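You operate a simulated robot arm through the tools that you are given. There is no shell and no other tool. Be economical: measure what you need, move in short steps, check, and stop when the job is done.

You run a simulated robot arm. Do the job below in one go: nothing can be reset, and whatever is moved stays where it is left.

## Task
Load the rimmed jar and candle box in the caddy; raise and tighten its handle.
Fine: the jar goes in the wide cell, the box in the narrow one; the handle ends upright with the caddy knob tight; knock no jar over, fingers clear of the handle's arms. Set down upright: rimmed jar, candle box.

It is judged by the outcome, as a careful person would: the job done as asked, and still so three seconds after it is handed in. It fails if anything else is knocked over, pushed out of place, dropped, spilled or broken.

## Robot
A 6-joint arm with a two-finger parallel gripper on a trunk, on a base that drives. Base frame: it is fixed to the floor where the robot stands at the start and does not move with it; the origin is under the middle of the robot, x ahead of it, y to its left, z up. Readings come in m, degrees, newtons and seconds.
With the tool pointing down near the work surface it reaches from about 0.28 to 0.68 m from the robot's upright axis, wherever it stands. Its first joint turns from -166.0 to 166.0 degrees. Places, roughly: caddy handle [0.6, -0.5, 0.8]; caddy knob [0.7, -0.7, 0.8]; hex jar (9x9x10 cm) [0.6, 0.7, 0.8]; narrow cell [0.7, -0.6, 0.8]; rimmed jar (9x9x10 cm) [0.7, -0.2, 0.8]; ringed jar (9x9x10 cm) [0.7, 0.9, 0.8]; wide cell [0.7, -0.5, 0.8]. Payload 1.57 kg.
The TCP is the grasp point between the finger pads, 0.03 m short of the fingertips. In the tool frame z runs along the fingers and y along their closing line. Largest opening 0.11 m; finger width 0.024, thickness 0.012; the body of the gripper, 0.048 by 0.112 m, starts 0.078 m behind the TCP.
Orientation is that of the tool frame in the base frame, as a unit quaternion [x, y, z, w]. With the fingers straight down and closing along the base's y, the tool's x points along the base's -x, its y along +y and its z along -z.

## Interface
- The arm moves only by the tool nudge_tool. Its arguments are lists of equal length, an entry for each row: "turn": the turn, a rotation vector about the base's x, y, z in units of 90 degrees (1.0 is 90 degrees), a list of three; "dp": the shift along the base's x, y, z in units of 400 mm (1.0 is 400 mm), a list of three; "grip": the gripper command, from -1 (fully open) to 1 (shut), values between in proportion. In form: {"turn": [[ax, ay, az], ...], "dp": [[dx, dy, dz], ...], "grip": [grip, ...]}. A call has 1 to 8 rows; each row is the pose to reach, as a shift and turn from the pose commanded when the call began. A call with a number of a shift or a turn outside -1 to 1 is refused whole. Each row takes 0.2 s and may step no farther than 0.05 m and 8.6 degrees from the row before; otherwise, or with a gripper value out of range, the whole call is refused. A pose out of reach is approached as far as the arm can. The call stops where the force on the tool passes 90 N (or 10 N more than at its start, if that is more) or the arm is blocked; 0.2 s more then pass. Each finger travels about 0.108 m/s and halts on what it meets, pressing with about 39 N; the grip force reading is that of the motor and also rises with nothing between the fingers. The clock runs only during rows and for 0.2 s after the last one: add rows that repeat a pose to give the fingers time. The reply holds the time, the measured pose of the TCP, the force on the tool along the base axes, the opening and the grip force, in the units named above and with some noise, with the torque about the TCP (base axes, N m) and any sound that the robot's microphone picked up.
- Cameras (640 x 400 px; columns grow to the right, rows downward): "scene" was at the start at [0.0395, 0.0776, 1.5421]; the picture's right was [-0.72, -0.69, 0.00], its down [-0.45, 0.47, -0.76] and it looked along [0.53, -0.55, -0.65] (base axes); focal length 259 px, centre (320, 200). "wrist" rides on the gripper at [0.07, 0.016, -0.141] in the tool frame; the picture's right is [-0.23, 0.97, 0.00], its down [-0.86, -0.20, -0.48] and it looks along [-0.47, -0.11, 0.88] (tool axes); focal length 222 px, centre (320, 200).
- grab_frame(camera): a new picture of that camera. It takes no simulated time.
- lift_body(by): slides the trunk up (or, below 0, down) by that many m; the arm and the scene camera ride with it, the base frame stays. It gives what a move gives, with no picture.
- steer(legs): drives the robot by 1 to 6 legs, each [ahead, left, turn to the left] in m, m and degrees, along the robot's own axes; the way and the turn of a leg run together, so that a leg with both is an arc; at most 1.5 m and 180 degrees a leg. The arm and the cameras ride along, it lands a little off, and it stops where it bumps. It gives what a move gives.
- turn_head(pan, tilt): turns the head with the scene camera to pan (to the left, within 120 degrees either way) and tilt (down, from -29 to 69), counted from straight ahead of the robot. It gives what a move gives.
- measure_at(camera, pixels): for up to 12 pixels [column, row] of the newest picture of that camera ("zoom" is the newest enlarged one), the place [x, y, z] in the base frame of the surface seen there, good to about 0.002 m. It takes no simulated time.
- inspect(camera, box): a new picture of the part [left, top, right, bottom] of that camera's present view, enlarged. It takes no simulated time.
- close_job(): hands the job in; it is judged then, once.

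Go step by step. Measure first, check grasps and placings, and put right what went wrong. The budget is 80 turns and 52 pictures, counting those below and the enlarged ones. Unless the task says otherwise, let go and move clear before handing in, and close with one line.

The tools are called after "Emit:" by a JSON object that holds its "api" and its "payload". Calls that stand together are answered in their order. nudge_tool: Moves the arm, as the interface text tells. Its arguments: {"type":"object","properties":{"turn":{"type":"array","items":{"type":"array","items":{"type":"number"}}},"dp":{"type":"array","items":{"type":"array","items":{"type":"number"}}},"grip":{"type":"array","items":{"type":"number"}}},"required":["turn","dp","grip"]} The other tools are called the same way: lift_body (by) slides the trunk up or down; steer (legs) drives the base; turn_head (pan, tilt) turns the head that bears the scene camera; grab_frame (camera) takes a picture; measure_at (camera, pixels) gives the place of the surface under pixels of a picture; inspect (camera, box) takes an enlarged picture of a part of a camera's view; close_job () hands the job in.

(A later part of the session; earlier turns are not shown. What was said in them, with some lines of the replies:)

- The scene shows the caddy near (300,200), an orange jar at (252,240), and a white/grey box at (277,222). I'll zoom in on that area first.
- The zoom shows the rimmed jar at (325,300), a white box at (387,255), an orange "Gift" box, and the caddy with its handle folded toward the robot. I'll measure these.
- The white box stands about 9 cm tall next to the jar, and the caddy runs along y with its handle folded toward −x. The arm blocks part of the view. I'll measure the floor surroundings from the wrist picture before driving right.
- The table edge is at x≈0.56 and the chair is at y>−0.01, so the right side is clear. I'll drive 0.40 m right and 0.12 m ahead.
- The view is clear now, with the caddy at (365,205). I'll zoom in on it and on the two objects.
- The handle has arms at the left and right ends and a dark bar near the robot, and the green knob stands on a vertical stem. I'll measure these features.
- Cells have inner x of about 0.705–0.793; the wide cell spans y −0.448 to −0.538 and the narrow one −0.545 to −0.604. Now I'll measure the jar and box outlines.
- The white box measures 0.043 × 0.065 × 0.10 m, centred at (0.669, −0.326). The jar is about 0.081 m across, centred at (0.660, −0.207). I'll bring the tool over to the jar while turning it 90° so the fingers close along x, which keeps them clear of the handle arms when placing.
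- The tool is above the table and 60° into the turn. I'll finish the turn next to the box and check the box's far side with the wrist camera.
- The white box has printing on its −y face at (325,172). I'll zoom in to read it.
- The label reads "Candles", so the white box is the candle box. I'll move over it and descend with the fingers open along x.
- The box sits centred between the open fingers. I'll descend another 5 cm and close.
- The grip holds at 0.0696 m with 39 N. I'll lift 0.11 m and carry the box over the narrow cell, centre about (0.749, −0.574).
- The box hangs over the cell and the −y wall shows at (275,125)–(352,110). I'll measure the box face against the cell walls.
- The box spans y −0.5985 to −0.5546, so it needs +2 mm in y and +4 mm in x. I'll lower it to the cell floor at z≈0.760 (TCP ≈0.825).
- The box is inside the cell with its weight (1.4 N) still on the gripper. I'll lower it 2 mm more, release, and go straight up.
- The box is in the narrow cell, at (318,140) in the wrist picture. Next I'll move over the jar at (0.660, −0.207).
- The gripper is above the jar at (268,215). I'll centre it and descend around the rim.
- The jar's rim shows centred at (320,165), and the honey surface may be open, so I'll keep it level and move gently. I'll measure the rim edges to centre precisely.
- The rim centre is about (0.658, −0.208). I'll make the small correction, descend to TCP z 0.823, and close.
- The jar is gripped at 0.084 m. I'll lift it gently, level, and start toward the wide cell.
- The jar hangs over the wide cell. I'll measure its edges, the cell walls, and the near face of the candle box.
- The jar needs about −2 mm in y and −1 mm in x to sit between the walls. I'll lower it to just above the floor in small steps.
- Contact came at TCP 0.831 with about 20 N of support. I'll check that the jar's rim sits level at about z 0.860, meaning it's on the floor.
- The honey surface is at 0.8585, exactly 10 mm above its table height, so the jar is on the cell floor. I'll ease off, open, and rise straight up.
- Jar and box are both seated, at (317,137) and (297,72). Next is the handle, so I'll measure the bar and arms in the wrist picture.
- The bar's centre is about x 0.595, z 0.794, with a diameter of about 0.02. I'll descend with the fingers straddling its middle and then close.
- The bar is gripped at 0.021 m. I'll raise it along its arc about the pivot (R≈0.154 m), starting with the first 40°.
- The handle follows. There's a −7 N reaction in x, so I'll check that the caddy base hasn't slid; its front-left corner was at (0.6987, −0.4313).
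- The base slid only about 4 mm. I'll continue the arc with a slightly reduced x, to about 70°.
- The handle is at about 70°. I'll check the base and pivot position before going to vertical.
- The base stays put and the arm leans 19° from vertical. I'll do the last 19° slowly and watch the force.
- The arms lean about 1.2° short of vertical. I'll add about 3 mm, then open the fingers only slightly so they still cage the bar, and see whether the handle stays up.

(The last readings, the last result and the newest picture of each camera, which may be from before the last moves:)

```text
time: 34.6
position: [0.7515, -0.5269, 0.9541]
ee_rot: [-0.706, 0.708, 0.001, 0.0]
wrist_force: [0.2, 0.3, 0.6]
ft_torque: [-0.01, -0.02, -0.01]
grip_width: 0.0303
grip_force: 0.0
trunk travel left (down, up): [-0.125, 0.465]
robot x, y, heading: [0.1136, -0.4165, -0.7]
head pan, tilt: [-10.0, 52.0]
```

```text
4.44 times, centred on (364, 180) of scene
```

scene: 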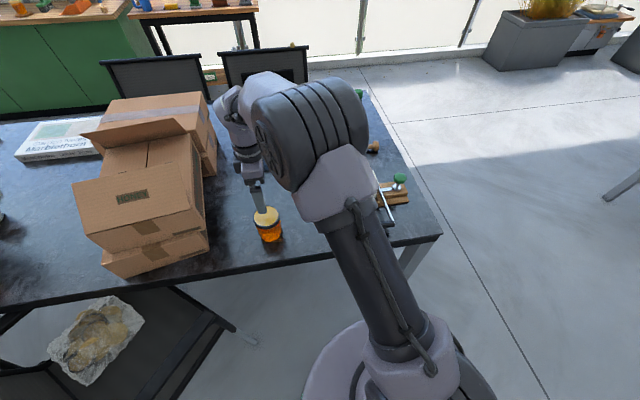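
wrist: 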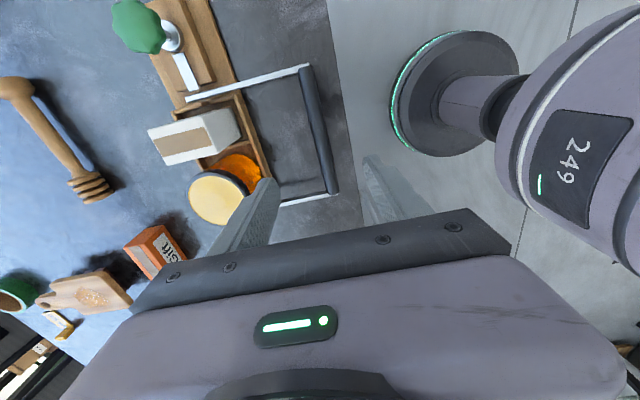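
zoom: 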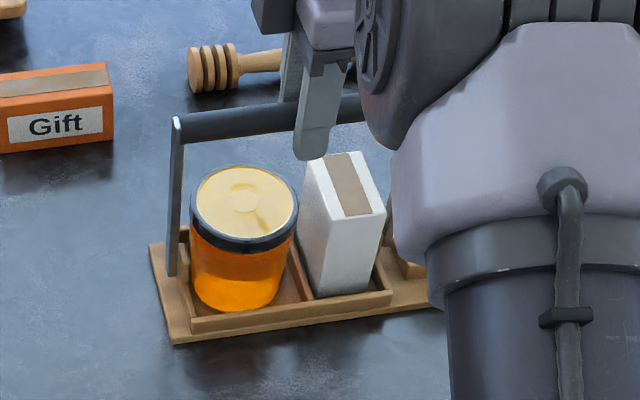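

Emit:
{"api": "measure_at", "payload": {"camera": "zoom", "pixels": [[172, 265], [173, 245], [174, 220], [176, 195], [177, 170], [179, 148], [250, 120], [250, 110], [210, 315], [330, 303], [167, 335]]}}

```text
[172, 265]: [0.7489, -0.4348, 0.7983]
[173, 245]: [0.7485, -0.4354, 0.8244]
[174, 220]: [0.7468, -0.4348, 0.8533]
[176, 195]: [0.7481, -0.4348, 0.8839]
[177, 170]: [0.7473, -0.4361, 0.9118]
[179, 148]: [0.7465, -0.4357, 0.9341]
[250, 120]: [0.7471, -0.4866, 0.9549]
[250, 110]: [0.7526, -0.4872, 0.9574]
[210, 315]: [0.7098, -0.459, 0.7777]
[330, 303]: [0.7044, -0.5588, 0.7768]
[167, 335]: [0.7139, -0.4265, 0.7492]
```

The handle stays within about 1° of vertical while loosely caged. I'll open a little more and rise straight up off the bar.

Emit:
{"api": "nudge_tool", "payload": {"turn": [[0, 0, 0], [0, 0, 0], [0, 0, 0], [0, 0, 0], [0, 0, 0]], "dp": [[0, 0, 0], [0, 0, 0.05], [0, 0, 0.12], [0, 0, 0.2], [0, 0, 0.3]], "grip": [0.2, 0.2, 0.2, 0.2, 0.2]}}

Emit:
{"api": "grab_frame", "payload": {"camera": "wrist"}}

```text
time: 35.8
position: [0.7514, -0.5266, 1.0718]
ee_rot: [-0.706, 0.708, 0.001, 0.0]
wrist_force: [0.5, 1.1, -0.2]
ft_torque: [0.01, 0.0, 0.03]
grip_width: 0.0437
grip_force: 0.0
trunk travel left (down, up): [-0.125, 0.465]
robot x, y, heading: [0.119, -0.4196, 0.0]
head pan, tilt: [-10.0, 52.0]
```

```text
23 pictures are left
```

wrist: 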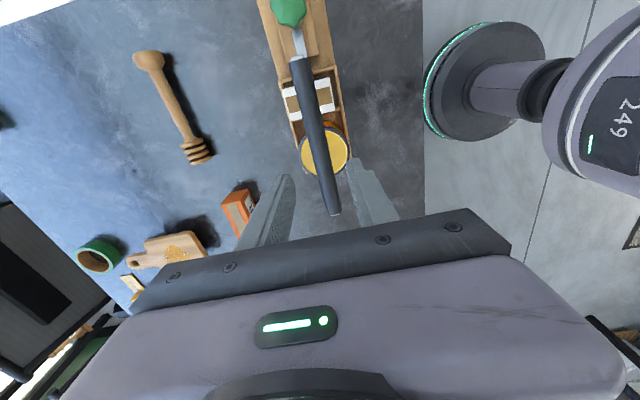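

The handle stands on its own, with the bar at (318,140). Before approaching the knob I'll check how far the black block on the wrist sticks out, since it faces the handle side.

Emit:
{"api": "grab_frame", "payload": {"camera": "scene"}}

Emit:
{"api": "inspect", "payload": {"camera": "scene", "box": [300, 60, 428, 220]}}

```text
22 pictures are left
```

scene: 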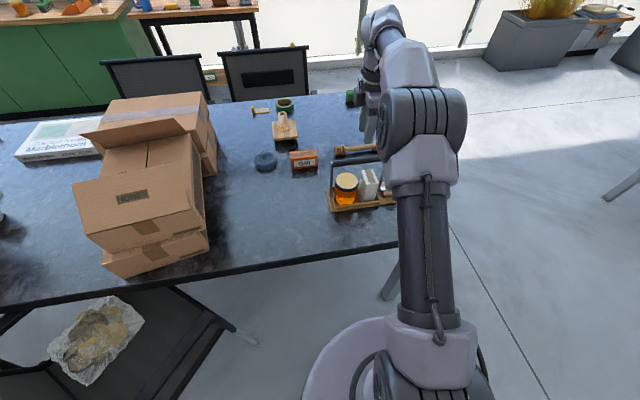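

```text
2.50 times, centred on (364, 140) of scene
```

zoom: 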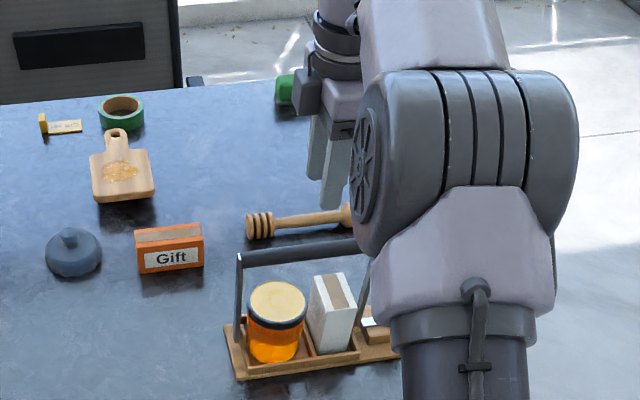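

Emit:
{"api": "measure_at", "payload": {"camera": "zoom", "pixels": [[302, 105], [297, 75], [315, 90], [318, 110], [312, 75], [330, 95], [340, 130], [330, 180], [315, 150], [326, 205]]}}

```text
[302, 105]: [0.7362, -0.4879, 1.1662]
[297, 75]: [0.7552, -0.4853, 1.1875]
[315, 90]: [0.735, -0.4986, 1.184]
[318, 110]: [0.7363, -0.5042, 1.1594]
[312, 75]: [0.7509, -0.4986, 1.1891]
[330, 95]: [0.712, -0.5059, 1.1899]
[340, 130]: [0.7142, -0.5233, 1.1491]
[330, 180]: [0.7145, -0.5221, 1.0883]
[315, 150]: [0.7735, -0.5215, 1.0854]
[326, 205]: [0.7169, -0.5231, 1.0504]
```

The block reaches only 0.045 m out, which is fine near the handle. I'll move above the knob with the opening kept small (~0.06) and look.

Emit:
{"api": "nudge_tool", "payload": {"turn": [[0, 0, 0], [0, 0, 0], [0, 0, 0], [0, 0, 0], [0, 0, 0]], "dp": [[-0.003, -0.1, 0], [-0.006, -0.2, 0], [-0.01, -0.3, 0], [-0.013, -0.4, -0.02], [-0.013, -0.4, -0.1]], "grip": [0, 0, 0, 0, -0.1]}}

Emit:
{"api": "grab_frame", "payload": {"camera": "wrist"}}

```text
time: 37.0
position: [0.7417, -0.6806, 1.0276]
ee_rot: [-0.705, 0.709, 0.0, 0.001]
wrist_force: [-0.6, -0.3, 0.2]
ft_torque: [0.01, -0.01, -0.02]
grip_width: 0.0606
grip_force: 0.1
out of reach, approached as far as the arm can: row 3, 4, 5
trunk travel left (down, up): [-0.125, 0.465]
robot x, y, heading: [0.1171, -0.4177, -0.5]
head pan, tilt: [-10.0, 52.0]
```

```text
20 pictures are left
```

wrist: 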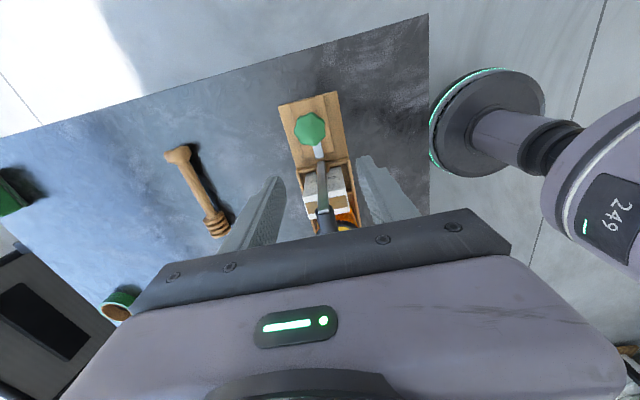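

The knob is just beyond reach from here (0.685 m from the axis). I'll drive 0.2 m to the right; the tool is above everything and moves away from the handle.

Emit:
{"api": "steer", "payload": {"legs": [[0, -0.2, 0]]}}

Emit:
{"api": "grab_frame", "payload": {"camera": "scene"}}

```text
time: 38.6
position: [0.7436, -0.8756, 1.0274]
ee_rot: [-0.707, 0.707, 0.0, 0.002]
wrist_force: [-0.2, 0.6, -0.2]
ft_torque: [-0.01, 0.02, 0.01]
grip_width: 0.0604
grip_force: 0.0
trunk travel left (down, up): [-0.125, 0.465]
robot x, y, heading: [0.1174, -0.6174, 0.2]
head pan, tilt: [-10.0, 52.0]
```

```text
19 pictures are left
```

scene: 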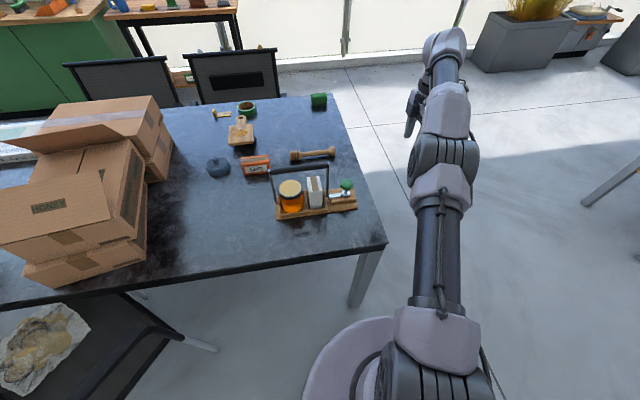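

The view is clear. I'll zoom in on the caddy to measure the knob and handle exactly.

Emit:
{"api": "inspect", "payload": {"camera": "scene", "box": [260, 155, 372, 230]}}

```text
5.33 times, centred on (316, 192) of scene
```

zoom: 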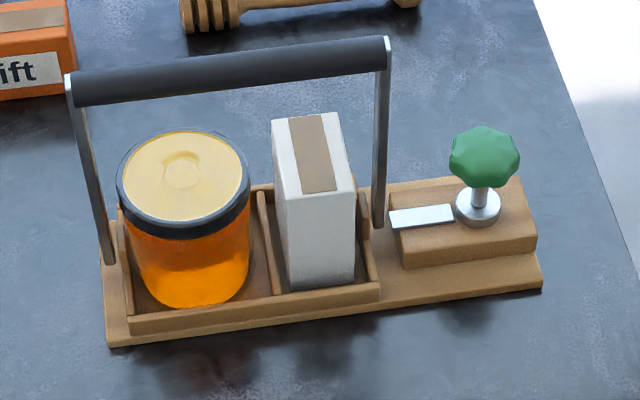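

Emit:
{"api": "measure_at", "payload": {"camera": "zoom", "pixels": [[484, 150], [451, 158], [519, 158], [485, 128], [485, 183], [480, 200], [378, 220], [380, 170], [382, 110], [384, 80], [109, 255], [82, 120]]}}

```text
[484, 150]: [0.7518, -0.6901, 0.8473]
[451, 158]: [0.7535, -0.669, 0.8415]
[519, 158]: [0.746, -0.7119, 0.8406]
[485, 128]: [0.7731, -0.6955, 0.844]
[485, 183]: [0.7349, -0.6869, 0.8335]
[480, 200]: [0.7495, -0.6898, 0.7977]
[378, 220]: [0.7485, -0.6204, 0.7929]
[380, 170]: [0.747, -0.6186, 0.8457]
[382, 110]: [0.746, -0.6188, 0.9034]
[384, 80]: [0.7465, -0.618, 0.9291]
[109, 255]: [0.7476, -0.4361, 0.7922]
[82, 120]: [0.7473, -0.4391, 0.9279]
```

The handle is vertical within 1° and the knob is centred at (0.752, −0.690), top z 0.847, 0.044 m across. I'll move over it, pre-turning the tool +60° so a clockwise stroke of about 120° is available.

Emit:
{"api": "nudge_tool", "payload": {"turn": [[0, 0, 0.095], [0, 0, 0.19], [0, 0, 0.285], [0, 0, 0.38], [0, 0, 0.475], [0, 0, 0.57], [0, 0, 0.66], [0, 0, 0.66]], "dp": [[0.004, 0.1, 0], [0.008, 0.2, 0], [0.012, 0.3, 0], [0.016, 0.4, -0.02], [0.021, 0.464, -0.05], [0.021, 0.464, -0.12], [0.021, 0.464, -0.2], [0.021, 0.464, -0.25]], "grip": [0, 0, 0, 0, -0.1, -0.1, -0.1, -0.1]}}

Emit:
{"api": "grab_frame", "payload": {"camera": "wrist"}}

```text
time: 40.4
position: [0.739, -0.6757, 0.92]
ee_rot: [0.963, -0.269, 0.006, 0.003]
wrist_force: [0.3, 0.0, -0.1]
ft_torque: [0.05, 0.03, 0.01]
grip_width: 0.0605
grip_force: 0.2
out of reach, approached as far as the arm can: row 7, 8
trunk travel left (down, up): [-0.125, 0.465]
robot x, y, heading: [0.1152, -0.6199, 0.3]
head pan, tilt: [-10.0, 52.0]
```

```text
17 pictures are left
```

wrist: 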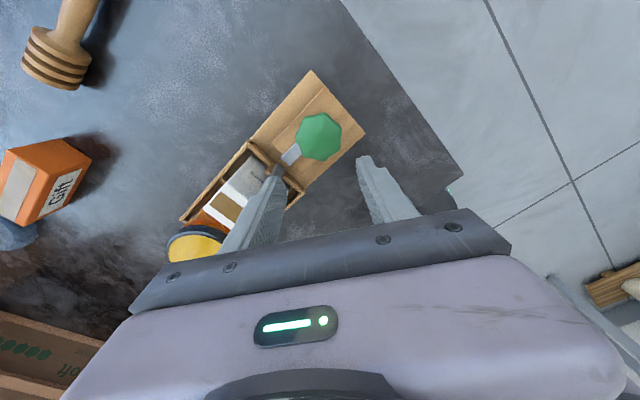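

The last rows were out of reach at the +60° turn, probably a wrist limit, and the tool sits 1–2 cm off. I'll turn back 25° while holding height and see where it settles.

Emit:
{"api": "nudge_tool", "payload": {"turn": [[0, 0, -0.09], [0, 0, -0.18], [0, 0, -0.27], [0, 0, -0.27]], "dp": [[0, 0, 0], [0, 0, 0], [0, 0, 0], [0, 0, 0]], "grip": [-0.1, -0.1, -0.1, -0.1]}}

```text
time: 41.4
position: [0.7418, -0.677, 0.9209]
ee_rot: [0.887, -0.461, 0.0, -0.002]
wrist_force: [-0.2, -0.1, 0.7]
ft_torque: [0.01, 0.01, -0.01]
grip_width: 0.0605
grip_force: 0.0
trunk travel left (down, up): [-0.125, 0.465]
robot x, y, heading: [0.1162, -0.6194, 0.2]
head pan, tilt: [-10.0, 52.0]
```

The tool holds that pose. I'll shift to the knob centre at the same height.

Emit:
{"api": "nudge_tool", "payload": {"turn": [[0, 0, 0], [0, 0, 0]], "dp": [[0.025, -0.0325, 0], [0.025, -0.0325, 0]], "grip": [-0.1, -0.1]}}

Emit:
{"api": "grab_frame", "payload": {"camera": "wrist"}}

```text
time: 42.0
position: [0.7507, -0.69, 0.9204]
ee_rot: [0.888, -0.461, -0.001, -0.002]
wrist_force: [0.1, -0.1, -0.5]
ft_torque: [0.01, -0.01, 0.0]
grip_width: 0.0608
grip_force: 0.1
trunk travel left (down, up): [-0.125, 0.465]
robot x, y, heading: [0.116, -0.6154, -0.1]
head pan, tilt: [-10.0, 52.0]
```

```text
16 pictures are left
```

wrist: 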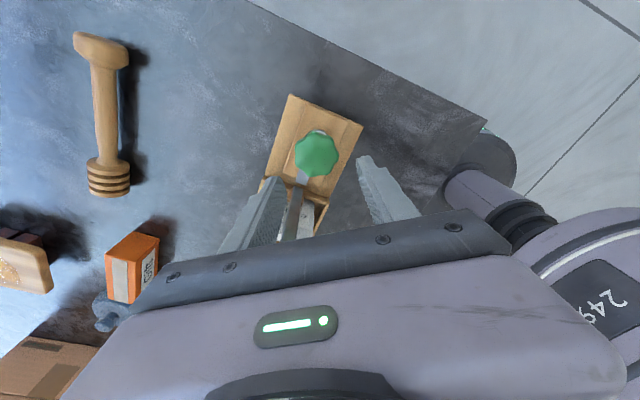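

The tool is centred over the knob with about 3 cm clearance to the handle arm. I'll descend 7 cm and close on the knob.

Emit:
{"api": "nudge_tool", "payload": {"turn": [[0, 0, 0], [0, 0, 0], [0, 0, 0], [0, 0, 0], [0, 0, 0]], "dp": [[0.002, 0, -0.09], [0.002, 0, -0.18], [0.002, 0, -0.18], [0.002, 0, -0.18], [0.002, 0, -0.18]], "grip": [-0.1, -0.1, 0.3, 1, 1]}}

Emit:
{"api": "inspect", "payload": {"camera": "scene", "box": [260, 125, 388, 230]}}

```text
time: 43.2
position: [0.7524, -0.6914, 0.8528]
ee_rot: [0.887, -0.462, 0.001, -0.002]
wrist_force: [4.7, 4.8, 1.4]
ft_torque: [-0.2, -0.29, -0.19]
grip_width: 0.0432
grip_force: 39.2
trunk travel left (down, up): [-0.125, 0.465]
robot x, y, heading: [0.1165, -0.6177, 0.2]
head pan, tilt: [-10.0, 52.0]
```

```text
3.81 times, centred on (324, 178) of scene
```

zoom: 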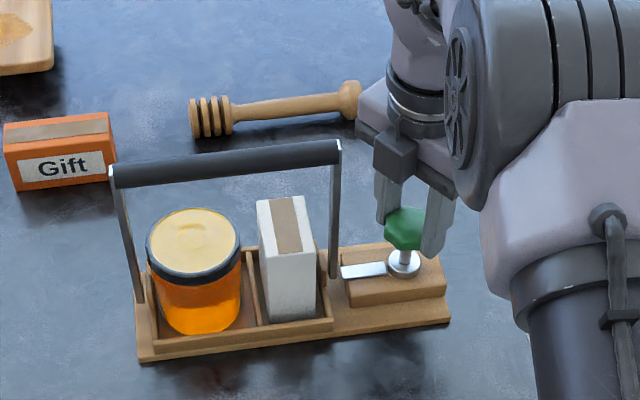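

The knob is gripped at 0.043 m. I'll turn clockwise 34° and read the torque.

Emit:
{"api": "nudge_tool", "payload": {"turn": [[0, 0, -0.09], [0, 0, -0.18], [0, 0, -0.27], [0, 0, -0.36]], "dp": [[0, 0, 0], [0, 0, 0], [0, 0, 0], [0, 0, 0]], "grip": [1, 1, 1, 1]}}

```text
time: 44.2
position: [0.7506, -0.6926, 0.8532]
ee_rot: [0.723, -0.691, 0.002, -0.003]
wrist_force: [2.6, -6.6, 20.7]
ft_torque: [-0.35, 0.15, -0.03]
grip_width: 0.0433
grip_force: 39.1
trunk travel left (down, up): [-0.125, 0.465]
robot x, y, heading: [0.1172, -0.6185, 0.2]
head pan, tilt: [-10.0, 52.0]
```

The torque about z is small, but there's +20 N pushing up on the tool. I'll look at how the knob and handle responded.

Emit:
{"api": "inspect", "payload": {"camera": "scene", "box": [310, 155, 374, 220]}}

```text
6.15 times, centred on (342, 188) of scene
```

zoom: 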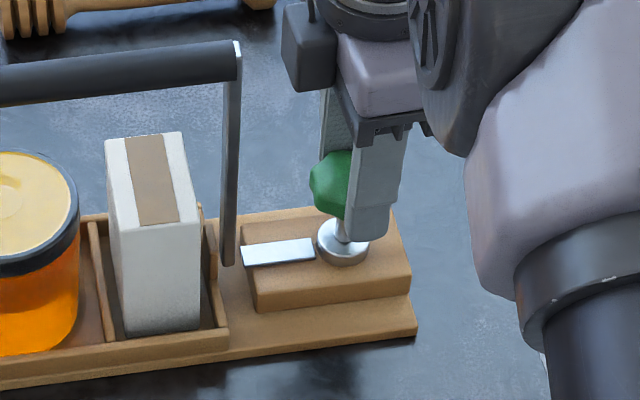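

Emit:
{"api": "measure_at", "payload": {"camera": "zoom", "pixels": [[330, 165], [335, 200], [345, 245], [330, 240], [280, 250], [228, 200], [230, 100], [227, 250], [320, 180], [300, 295]]}}

```text
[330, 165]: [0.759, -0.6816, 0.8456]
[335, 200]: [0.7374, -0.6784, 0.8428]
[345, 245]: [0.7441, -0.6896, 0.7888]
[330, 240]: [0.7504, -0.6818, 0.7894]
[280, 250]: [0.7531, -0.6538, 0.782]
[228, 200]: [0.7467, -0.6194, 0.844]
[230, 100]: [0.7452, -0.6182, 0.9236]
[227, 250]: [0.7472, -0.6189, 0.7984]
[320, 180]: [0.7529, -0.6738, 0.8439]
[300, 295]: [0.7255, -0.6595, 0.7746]
```

The knob height and handle haven't changed. I'll continue clockwise and watch the torque.

Emit:
{"api": "nudge_tool", "payload": {"turn": [[0, 0, -0.09], [0, 0, -0.18], [0, 0, -0.27], [0, 0, -0.36], [0, 0, -0.45]], "dp": [[0, 0, 0], [0, 0, 0], [0, 0, 0], [0, 0, 0], [0, 0, 0]], "grip": [1, 1, 1, 1, 1]}}

```text
time: 45.4
position: [0.7513, -0.6903, 0.8511]
ee_rot: [-0.439, 0.898, -0.001, 0.003]
wrist_force: [-4.4, -10.4, 23.1]
ft_torque: [-0.1, 0.2, -0.02]
grip_width: 0.0433
grip_force: 39.2
trunk travel left (down, up): [-0.125, 0.465]
robot x, y, heading: [0.119, -0.6173, 0.3]
head pan, tilt: [-10.0, 52.0]
```

After about 75° the torque is still low. I'll keep turning clockwise.

Emit:
{"api": "nudge_tool", "payload": {"turn": [[0, 0, -0.09], [0, 0, -0.18], [0, 0, -0.27], [0, 0, -0.36], [0, 0, -0.45], [0, 0, -0.54]], "dp": [[0, 0, 0], [0, 0, 0], [0, 0, 0], [0, 0, 0], [0, 0, 0], [0, 0, 0]], "grip": [1, 1, 1, 1, 1, 1]}}

Emit:
{"api": "inspect", "payload": {"camera": "scene", "box": [260, 125, 388, 230]}}

```text
time: 46.8
position: [0.7523, -0.69, 0.8513]
ee_rot: [-0.03, 1.0, -0.002, 0.001]
wrist_force: [-10.8, 1.0, 19.3]
ft_torque: [0.15, 0.48, 0.06]
grip_width: 0.0432
grip_force: 39.6
trunk travel left (down, up): [-0.125, 0.465]
robot x, y, heading: [0.1198, -0.618, 0.2]
head pan, tilt: [-10.0, 52.0]
```

```text
3.81 times, centred on (324, 178) of scene
```

zoom: 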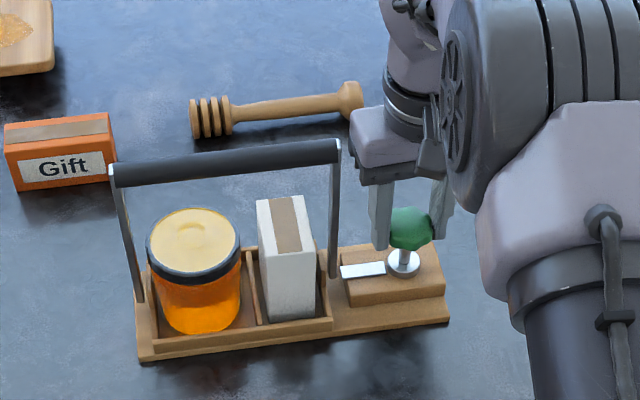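

About 123° in and still no firm torque. I'll add 20° more clockwise, which is as far as the wrist camera stays clear of the handle, before regripping.

Emit:
{"api": "nudge_tool", "payload": {"turn": [[0, 0, -0.08], [0, 0, -0.16], [0, 0, -0.24]], "dp": [[0, 0, 0], [0, 0, 0], [0, 0, 0]], "grip": [1, 1, 1]}}

```text
time: 47.6
position: [0.7511, -0.689, 0.8507]
ee_rot: [0.156, 0.988, -0.002, 0.001]
wrist_force: [-7.2, 8.1, 11.4]
ft_torque: [0.33, -0.1, 0.04]
grip_width: 0.0434
grip_force: 38.4
trunk travel left (down, up): [-0.125, 0.465]
robot x, y, heading: [0.1178, -0.6202, 0.5]
head pan, tilt: [-10.0, 52.0]
```

The torque is still small, so I'll release, turn back counter-clockwise with the fingers open 0.06 around the knob, and regrip.

Emit:
{"api": "nudge_tool", "payload": {"turn": [[0, 0, 0], [0, 0, 0.09], [0, 0, 0.185], [0, 0, 0.28], [0, 0, 0.375], [0, 0, 0.47], [0, 0, 0.565], [0, 0, 0.66]], "dp": [[0, 0, 0], [0.002, -0.002, 0], [0.002, -0.002, 0], [0.002, -0.002, 0], [0.002, -0.002, 0], [0.002, -0.002, 0], [0.002, -0.002, 0], [0.002, -0.002, 0]], "grip": [-0.1, -0.1, -0.1, -0.1, -0.1, -0.1, -0.1, -0.1]}}

Emit:
{"api": "nudge_tool", "payload": {"turn": [[0, 0, 0.09], [0, 0, 0.185], [0, 0, 0.28], [0, 0, 0.375], [0, 0, 0.47], [0, 0, 0.565], [0, 0, 0.66], [0, 0, 0.75]], "dp": [[0, 0, 0], [0, 0, 0], [0, 0, 0], [0, 0, 0], [0, 0, 0], [0, 0, 0], [0, 0, 0], [0, 0, 0]], "grip": [-0.1, -0.1, -0.1, -0.1, -0.1, -0.1, -0.1, -0.1]}}

Emit:
{"api": "inspect", "payload": {"camera": "scene", "box": [310, 155, 374, 220]}}

```text
time: 49.4
position: [0.753, -0.6914, 0.8488]
ee_rot: [-0.355, 0.935, -0.002, 0.001]
wrist_force: [0.2, 0.1, 0.5]
ft_torque: [-0.01, 0.0, -0.01]
grip_width: 0.0605
grip_force: 0.1
trunk travel left (down, up): [-0.125, 0.465]
robot x, y, heading: [0.1185, -0.6198, 0.1]
head pan, tilt: [-10.0, 52.0]
```

```text
time: 51.2
position: [0.7535, -0.6912, 0.8495]
ee_rot: [0.814, -0.58, 0.0, -0.002]
wrist_force: [0.2, 1.1, -0.5]
ft_torque: [-0.03, -0.01, -0.03]
grip_width: 0.0606
grip_force: 0.2
trunk travel left (down, up): [-0.125, 0.465]
robot x, y, heading: [0.1186, -0.6189, -0.1]
head pan, tilt: [-10.0, 52.0]
```

```text
6.15 times, centred on (342, 188) of scene
```

zoom: 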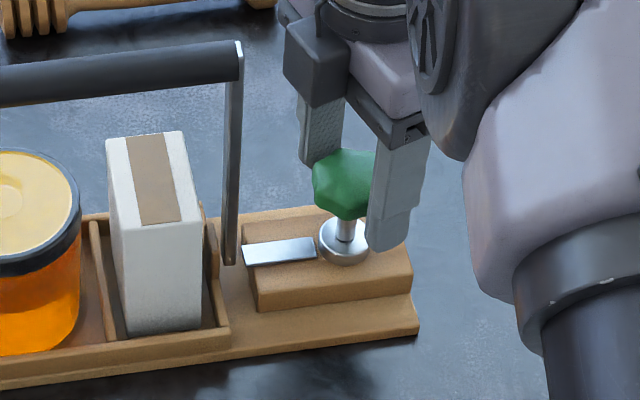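

Emit:
{"api": "measure_at", "payload": {"camera": "zoom", "pixels": [[345, 170], [340, 190], [318, 175], [345, 232], [345, 248], [346, 215], [230, 100], [228, 240]]}}

Emit:
{"api": "nudge_tool", "payload": {"turn": [[0, 0, 0], [0, 0, 0], [0, 0, -0.09], [0, 0, -0.18], [0, 0, -0.27], [0, 0, -0.36], [0, 0, -0.45], [0, 0, -0.54]], "dp": [[0, 0, -0.005], [0, 0, -0.005], [0, 0, -0.005], [0, 0, -0.005], [0, 0, -0.005], [0, 0, -0.005], [0, 0, -0.005], [0, 0, -0.005]], "grip": [1, 1, 1, 1, 1, 1, 1, 1]}}

```text
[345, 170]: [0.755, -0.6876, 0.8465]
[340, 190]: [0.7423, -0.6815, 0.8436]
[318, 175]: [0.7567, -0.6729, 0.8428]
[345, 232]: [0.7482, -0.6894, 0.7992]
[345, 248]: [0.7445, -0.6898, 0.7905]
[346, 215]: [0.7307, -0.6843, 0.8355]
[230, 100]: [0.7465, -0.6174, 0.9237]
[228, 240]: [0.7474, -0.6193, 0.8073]
```

```text
time: 53.0
position: [0.754, -0.6912, 0.8469]
ee_rot: [-0.502, 0.865, -0.001, 0.0]
wrist_force: [-2.0, 0.6, 0.1]
ft_torque: [-0.2, 0.01, 0.72]
grip_width: 0.0444
grip_force: 39.1
trunk travel left (down, up): [-0.125, 0.465]
robot x, y, heading: [0.1153, -0.6202, 0.4]
head pan, tilt: [-10.0, 52.0]
```

The torque about z has risen to 0.72 N·m, so the knob is biting. I'll continue clockwise in small increments.

Emit:
{"api": "nudge_tool", "payload": {"turn": [[0, 0, -0.08], [0, 0, -0.16], [0, 0, -0.24]], "dp": [[0, 0, 0], [0, 0, 0], [0, 0, 0]], "grip": [1, 1, 1]}}

```text
time: 53.8
position: [0.7535, -0.6936, 0.8476]
ee_rot: [-0.331, 0.944, -0.001, 0.001]
wrist_force: [-1.9, 1.9, -0.3]
ft_torque: [0.07, 0.03, 0.24]
grip_width: 0.0446
grip_force: 38.8
trunk travel left (down, up): [-0.125, 0.465]
robot x, y, heading: [0.1153, -0.6152, 0.2]
head pan, tilt: [-10.0, 52.0]
```

The torque dropped to 0.24, which could mean slip in the grip. I'll check that the caddy hasn't twisted.

Emit:
{"api": "inspect", "payload": {"camera": "scene", "box": [260, 125, 388, 230]}}

```text
3.81 times, centred on (324, 178) of scene
```

zoom: 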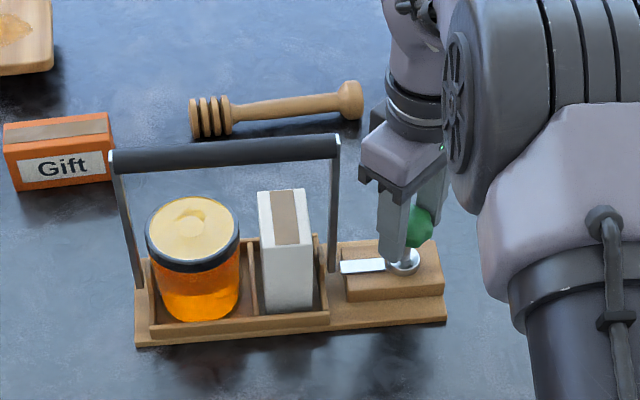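

Emit:
{"api": "measure_at", "payload": {"camera": "zoom", "pixels": [[140, 335], [240, 320], [330, 312], [440, 310], [137, 270], [335, 200], [336, 160], [118, 200], [335, 260], [133, 270], [415, 225]]}}

```text
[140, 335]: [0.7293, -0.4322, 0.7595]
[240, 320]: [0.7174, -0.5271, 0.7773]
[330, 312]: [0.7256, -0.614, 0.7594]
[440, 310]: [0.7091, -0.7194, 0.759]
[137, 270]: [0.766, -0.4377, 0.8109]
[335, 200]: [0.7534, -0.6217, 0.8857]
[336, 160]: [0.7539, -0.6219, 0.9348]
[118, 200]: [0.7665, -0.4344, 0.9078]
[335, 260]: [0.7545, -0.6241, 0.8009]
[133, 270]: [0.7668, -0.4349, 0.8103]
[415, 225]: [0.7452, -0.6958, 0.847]
```

The caddy yawed about 4° once the knob started resisting. The handle is still vertical. I'll press down a little to hold the caddy and turn another 15° to see whether the knob is really at its stop.

Emit:
{"api": "nudge_tool", "payload": {"turn": [[0, 0, 0], [0, 0, -0.05], [0, 0, -0.1], [0, 0, -0.15]], "dp": [[0, 0, -0.006], [0, 0, -0.008], [0, 0, -0.008], [0, 0, -0.008]], "grip": [1, 1, 1, 1]}}

Emit:
{"api": "inspect", "payload": {"camera": "scene", "box": [260, 125, 388, 230]}}

```text
time: 54.8
position: [0.7524, -0.6918, 0.844]
ee_rot: [-0.217, 0.976, -0.001, 0.001]
wrist_force: [4.2, -2.4, 10.8]
ft_torque: [0.14, -0.04, 0.92]
grip_width: 0.0445
grip_force: 38.9
trunk travel left (down, up): [-0.125, 0.465]
robot x, y, heading: [0.1173, -0.6201, 0.2]
head pan, tilt: [-10.0, 52.0]
```

```text
3.81 times, centred on (324, 178) of scene
```

zoom: 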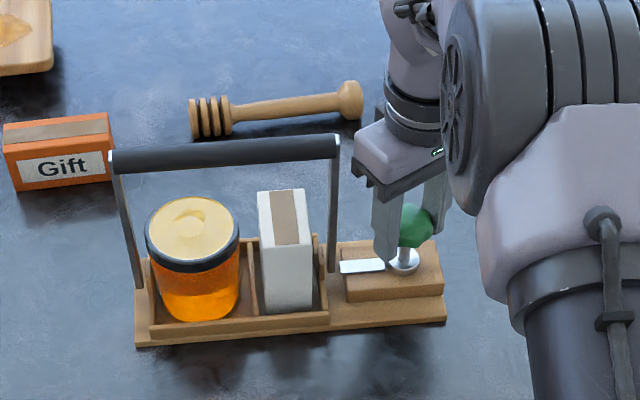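

Emit:
{"api": "measure_at", "payload": {"camera": "zoom", "pixels": [[137, 270], [334, 200], [118, 200], [140, 335], [440, 310], [415, 222], [334, 260], [335, 160]]}}

```text
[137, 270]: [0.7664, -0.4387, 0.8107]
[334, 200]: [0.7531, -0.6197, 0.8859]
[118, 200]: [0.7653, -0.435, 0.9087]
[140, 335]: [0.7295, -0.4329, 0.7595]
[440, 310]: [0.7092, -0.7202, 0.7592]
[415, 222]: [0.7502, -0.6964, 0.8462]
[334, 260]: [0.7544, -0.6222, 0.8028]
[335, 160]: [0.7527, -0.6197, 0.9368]
```

The caddy didn't move this time and the torque reached 0.92. I'll go another 14° under the same light press.

Emit:
{"api": "nudge_tool", "payload": {"turn": [[0, 0, -0.05], [0, 0, -0.1], [0, 0, -0.15]], "dp": [[0, 0, -0.002], [0, 0, -0.003], [0, 0, -0.003]], "grip": [1, 1, 1]}}

```text
time: 55.6
position: [0.752, -0.6909, 0.8445]
ee_rot: [-0.101, 0.995, -0.001, 0.001]
wrist_force: [-3.0, 0.1, 18.3]
ft_torque: [0.22, 0.05, 0.68]
grip_width: 0.0456
grip_force: 38.9
trunk travel left (down, up): [-0.125, 0.465]
robot x, y, heading: [0.1173, -0.6213, 0.2]
head pan, tilt: [-10.0, 52.0]
```

The grip width crept up to 0.0456 while the torque peaked and fell, so the fingers are slipping on the lobes and the knob is tight. I'll check the picture.

Emit:
{"api": "inspect", "payload": {"camera": "scene", "box": [260, 125, 388, 230]}}

```text
3.81 times, centred on (324, 178) of scene
```

zoom: 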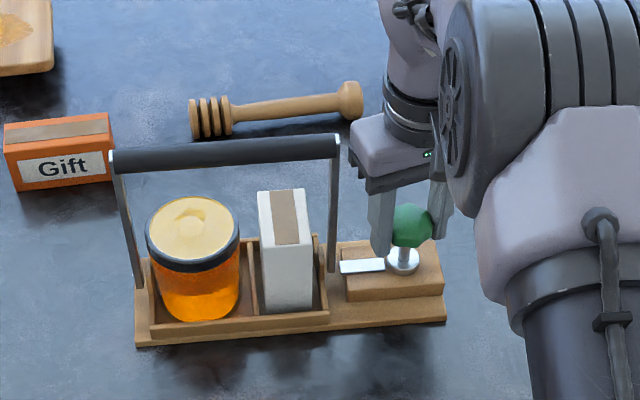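

The caddy and handle haven't moved. To confirm tightness, I'll release, turn back 60° and look at the lobes before twisting again.

Emit:
{"api": "nudge_tool", "payload": {"turn": [[0, 0, 0], [0, 0, 0.09], [0, 0, 0.185], [0, 0, 0.28], [0, 0, 0.375], [0, 0, 0.47], [0, 0, 0.565], [0, 0, 0.66]], "dp": [[0, 0, 0.005], [0, 0, 0.01], [0, 0, 0.01], [0, 0, 0.01], [0, 0, 0.01], [0, 0, 0.01], [0, 0, 0.01], [0, 0, 0.01]], "grip": [-0.1, -0.1, -0.1, -0.1, -0.1, -0.1, -0.1, -0.1]}}

Emit:
{"api": "inspect", "payload": {"camera": "wrist", "box": [256, 90, 384, 210]}}

```text
time: 57.4
position: [0.7547, -0.6928, 0.8472]
ee_rot: [-0.583, 0.812, -0.001, 0.002]
wrist_force: [0.2, 0.6, -0.6]
ft_torque: [0.02, 0.03, -0.01]
grip_width: 0.0604
grip_force: 0.0
trunk travel left (down, up): [-0.125, 0.465]
robot x, y, heading: [0.1201, -0.6193, 0.1]
head pan, tilt: [-10.0, 52.0]
```

```text
3.33 times, centred on (320, 150) of wrist
```

zoom: 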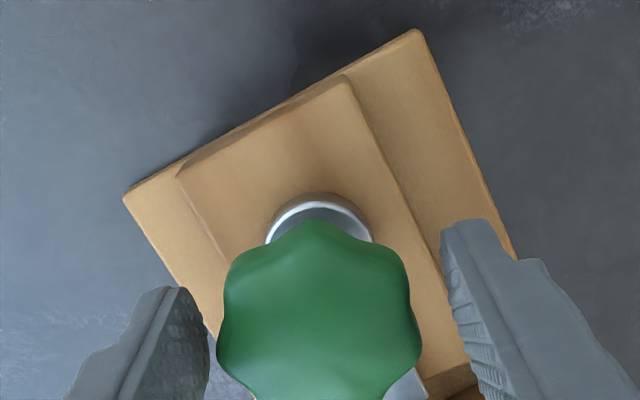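

I have a lobe reference now. I'll grip and twist clockwise 34° with a light press.

Emit:
{"api": "nudge_tool", "payload": {"turn": [[0, 0, 0], [0, 0, 0], [0, 0, -0.06], [0, 0, -0.12], [0, 0, -0.18], [0, 0, -0.24], [0, 0, -0.3], [0, 0, -0.36]], "dp": [[0, 0, 0], [0, 0, 0], [0, 0, -0.008], [0, 0, -0.01], [0, 0, -0.01], [0, 0, -0.01], [0, 0, -0.01], [0, 0, -0.01]], "grip": [1, 1, 1, 1, 1, 1, 1, 1]}}

Emit:
{"api": "inspect", "payload": {"camera": "wrist", "box": [256, 90, 384, 210]}}

```text
time: 59.2
position: [0.7536, -0.6908, 0.8441]
ee_rot: [-0.33, 0.944, -0.002, 0.0]
wrist_force: [4.6, -0.4, 15.7]
ft_torque: [0.36, 0.36, 0.4]
grip_width: 0.0446
grip_force: 39.0
trunk travel left (down, up): [-0.125, 0.465]
robot x, y, heading: [0.1167, -0.6228, 0.0]
head pan, tilt: [-10.0, 52.0]
```

```text
3.33 times, centred on (320, 150) of wrist
```

zoom: 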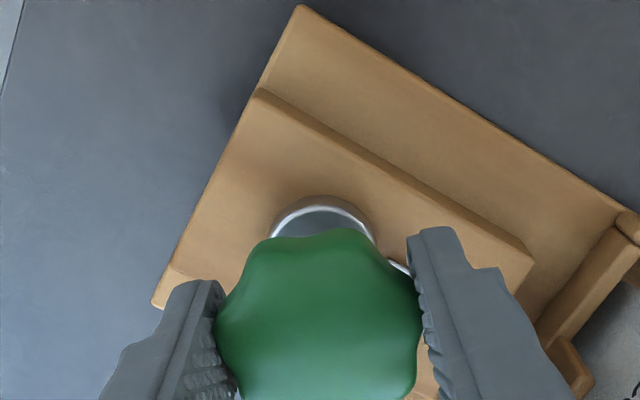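

The lobes rotated with the board in the picture (90° to about 127°), so the fingers slipped and the knob didn't turn; it's tight. I'll release and rise straight up.

Emit:
{"api": "nudge_tool", "payload": {"turn": [[0, 0, 0], [0, 0, 0], [0, 0, 0], [0, 0, 0], [0, 0, 0], [0, 0, 0], [0, 0, 0]], "dp": [[0, 0, 0.008], [0, 0, 0.008], [0, 0, 0.08], [0, 0, 0.18], [0, 0, 0.28], [0, 0, 0.38], [0, -0.1, 0.45]], "grip": [-0.1, -0.1, -0.1, -0.1, -0.1, -0.1, -0.1]}}

Emit:
{"api": "nudge_tool", "payload": {"turn": [[0, 0, 0], [0, 0, 0], [0, 0, 0], [0, 0, 0], [0, 0, 0], [0, 0, 0]], "dp": [[-0.08, -0.08, 0], [-0.17, -0.16, 0], [-0.26, -0.24, 0], [-0.35, -0.32, 0], [-0.43, -0.4, 0], [-0.5, -0.46, 0]], "grip": [-0.1, -0.1, -0.1, -0.1, -0.1, -0.1]}}

Emit:
{"api": "inspect", "payload": {"camera": "scene", "box": [180, 85, 388, 245]}}

Emit:
{"api": "inspect", "payload": {"camera": "scene", "box": [260, 155, 372, 230]}}

```text
time: 60.8
position: [0.752, -0.7268, 1.0218]
ee_rot: [-0.331, 0.944, -0.001, 0.001]
wrist_force: [-1.3, -0.3, 0.0]
ft_torque: [-0.03, 0.01, 0.02]
grip_width: 0.0604
grip_force: 0.1
trunk travel left (down, up): [-0.125, 0.465]
robot x, y, heading: [0.115, -0.6185, 0.1]
head pan, tilt: [-10.0, 52.0]
```

```text
time: 62.2
position: [0.5514, -0.9153, 1.0242]
ee_rot: [-0.331, 0.944, -0.002, 0.002]
wrist_force: [0.7, 0.3, -0.7]
ft_torque: [-0.02, 0.04, 0.04]
grip_width: 0.0606
grip_force: 0.1
trunk travel left (down, up): [-0.125, 0.465]
robot x, y, heading: [0.1162, -0.6199, 0.3]
head pan, tilt: [-10.0, 52.0]
```

```text
2.50 times, centred on (284, 165) of scene
```

zoom: 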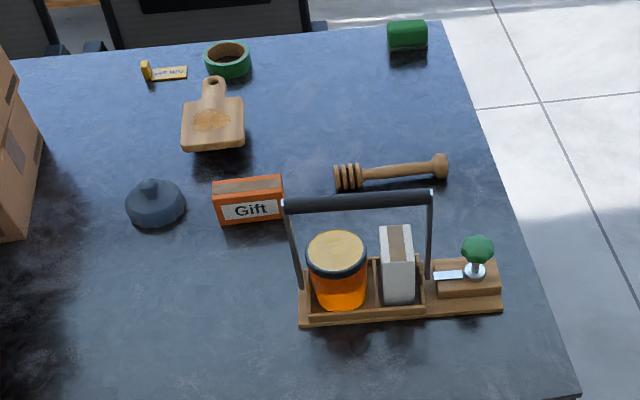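

```text
5.33 times, centred on (316, 192) of scene
```

zoom: 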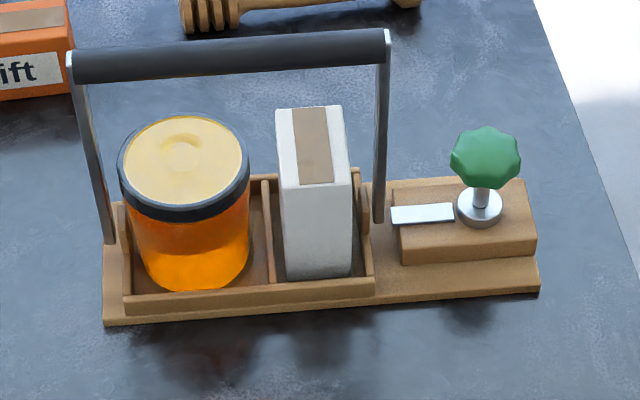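

Emit:
{"api": "measure_at", "payload": {"camera": "zoom", "pixels": [[379, 210], [381, 160], [383, 110], [385, 75], [108, 235], [95, 170], [82, 110], [182, 150], [315, 150], [485, 150], [290, 120], [335, 175]]}}

```text
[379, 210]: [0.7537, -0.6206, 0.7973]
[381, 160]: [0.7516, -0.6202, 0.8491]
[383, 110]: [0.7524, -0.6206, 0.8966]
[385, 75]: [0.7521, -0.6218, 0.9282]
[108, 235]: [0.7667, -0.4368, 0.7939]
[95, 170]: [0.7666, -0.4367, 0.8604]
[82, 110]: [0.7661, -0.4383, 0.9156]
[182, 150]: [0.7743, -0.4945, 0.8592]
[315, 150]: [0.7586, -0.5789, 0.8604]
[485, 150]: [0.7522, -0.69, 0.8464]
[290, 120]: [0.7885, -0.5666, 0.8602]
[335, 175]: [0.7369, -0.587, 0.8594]
```

The handle arms are vertical within about 0.5°, the jar and box tops are level in their cells at z≈0.860, the knob is tight, and nothing else has moved. I'm handing the job in.

Emit:
{"api": "close_job", "payload": {}}

```text
The job is handed in.
```

The rimmed jar is in the wide cell and the candle box in the narrow one, both upright; the handle is upright and the knob tight. While I raised the handle and tightened the knob, the caddy slid a few millimetres and turned about 4°.
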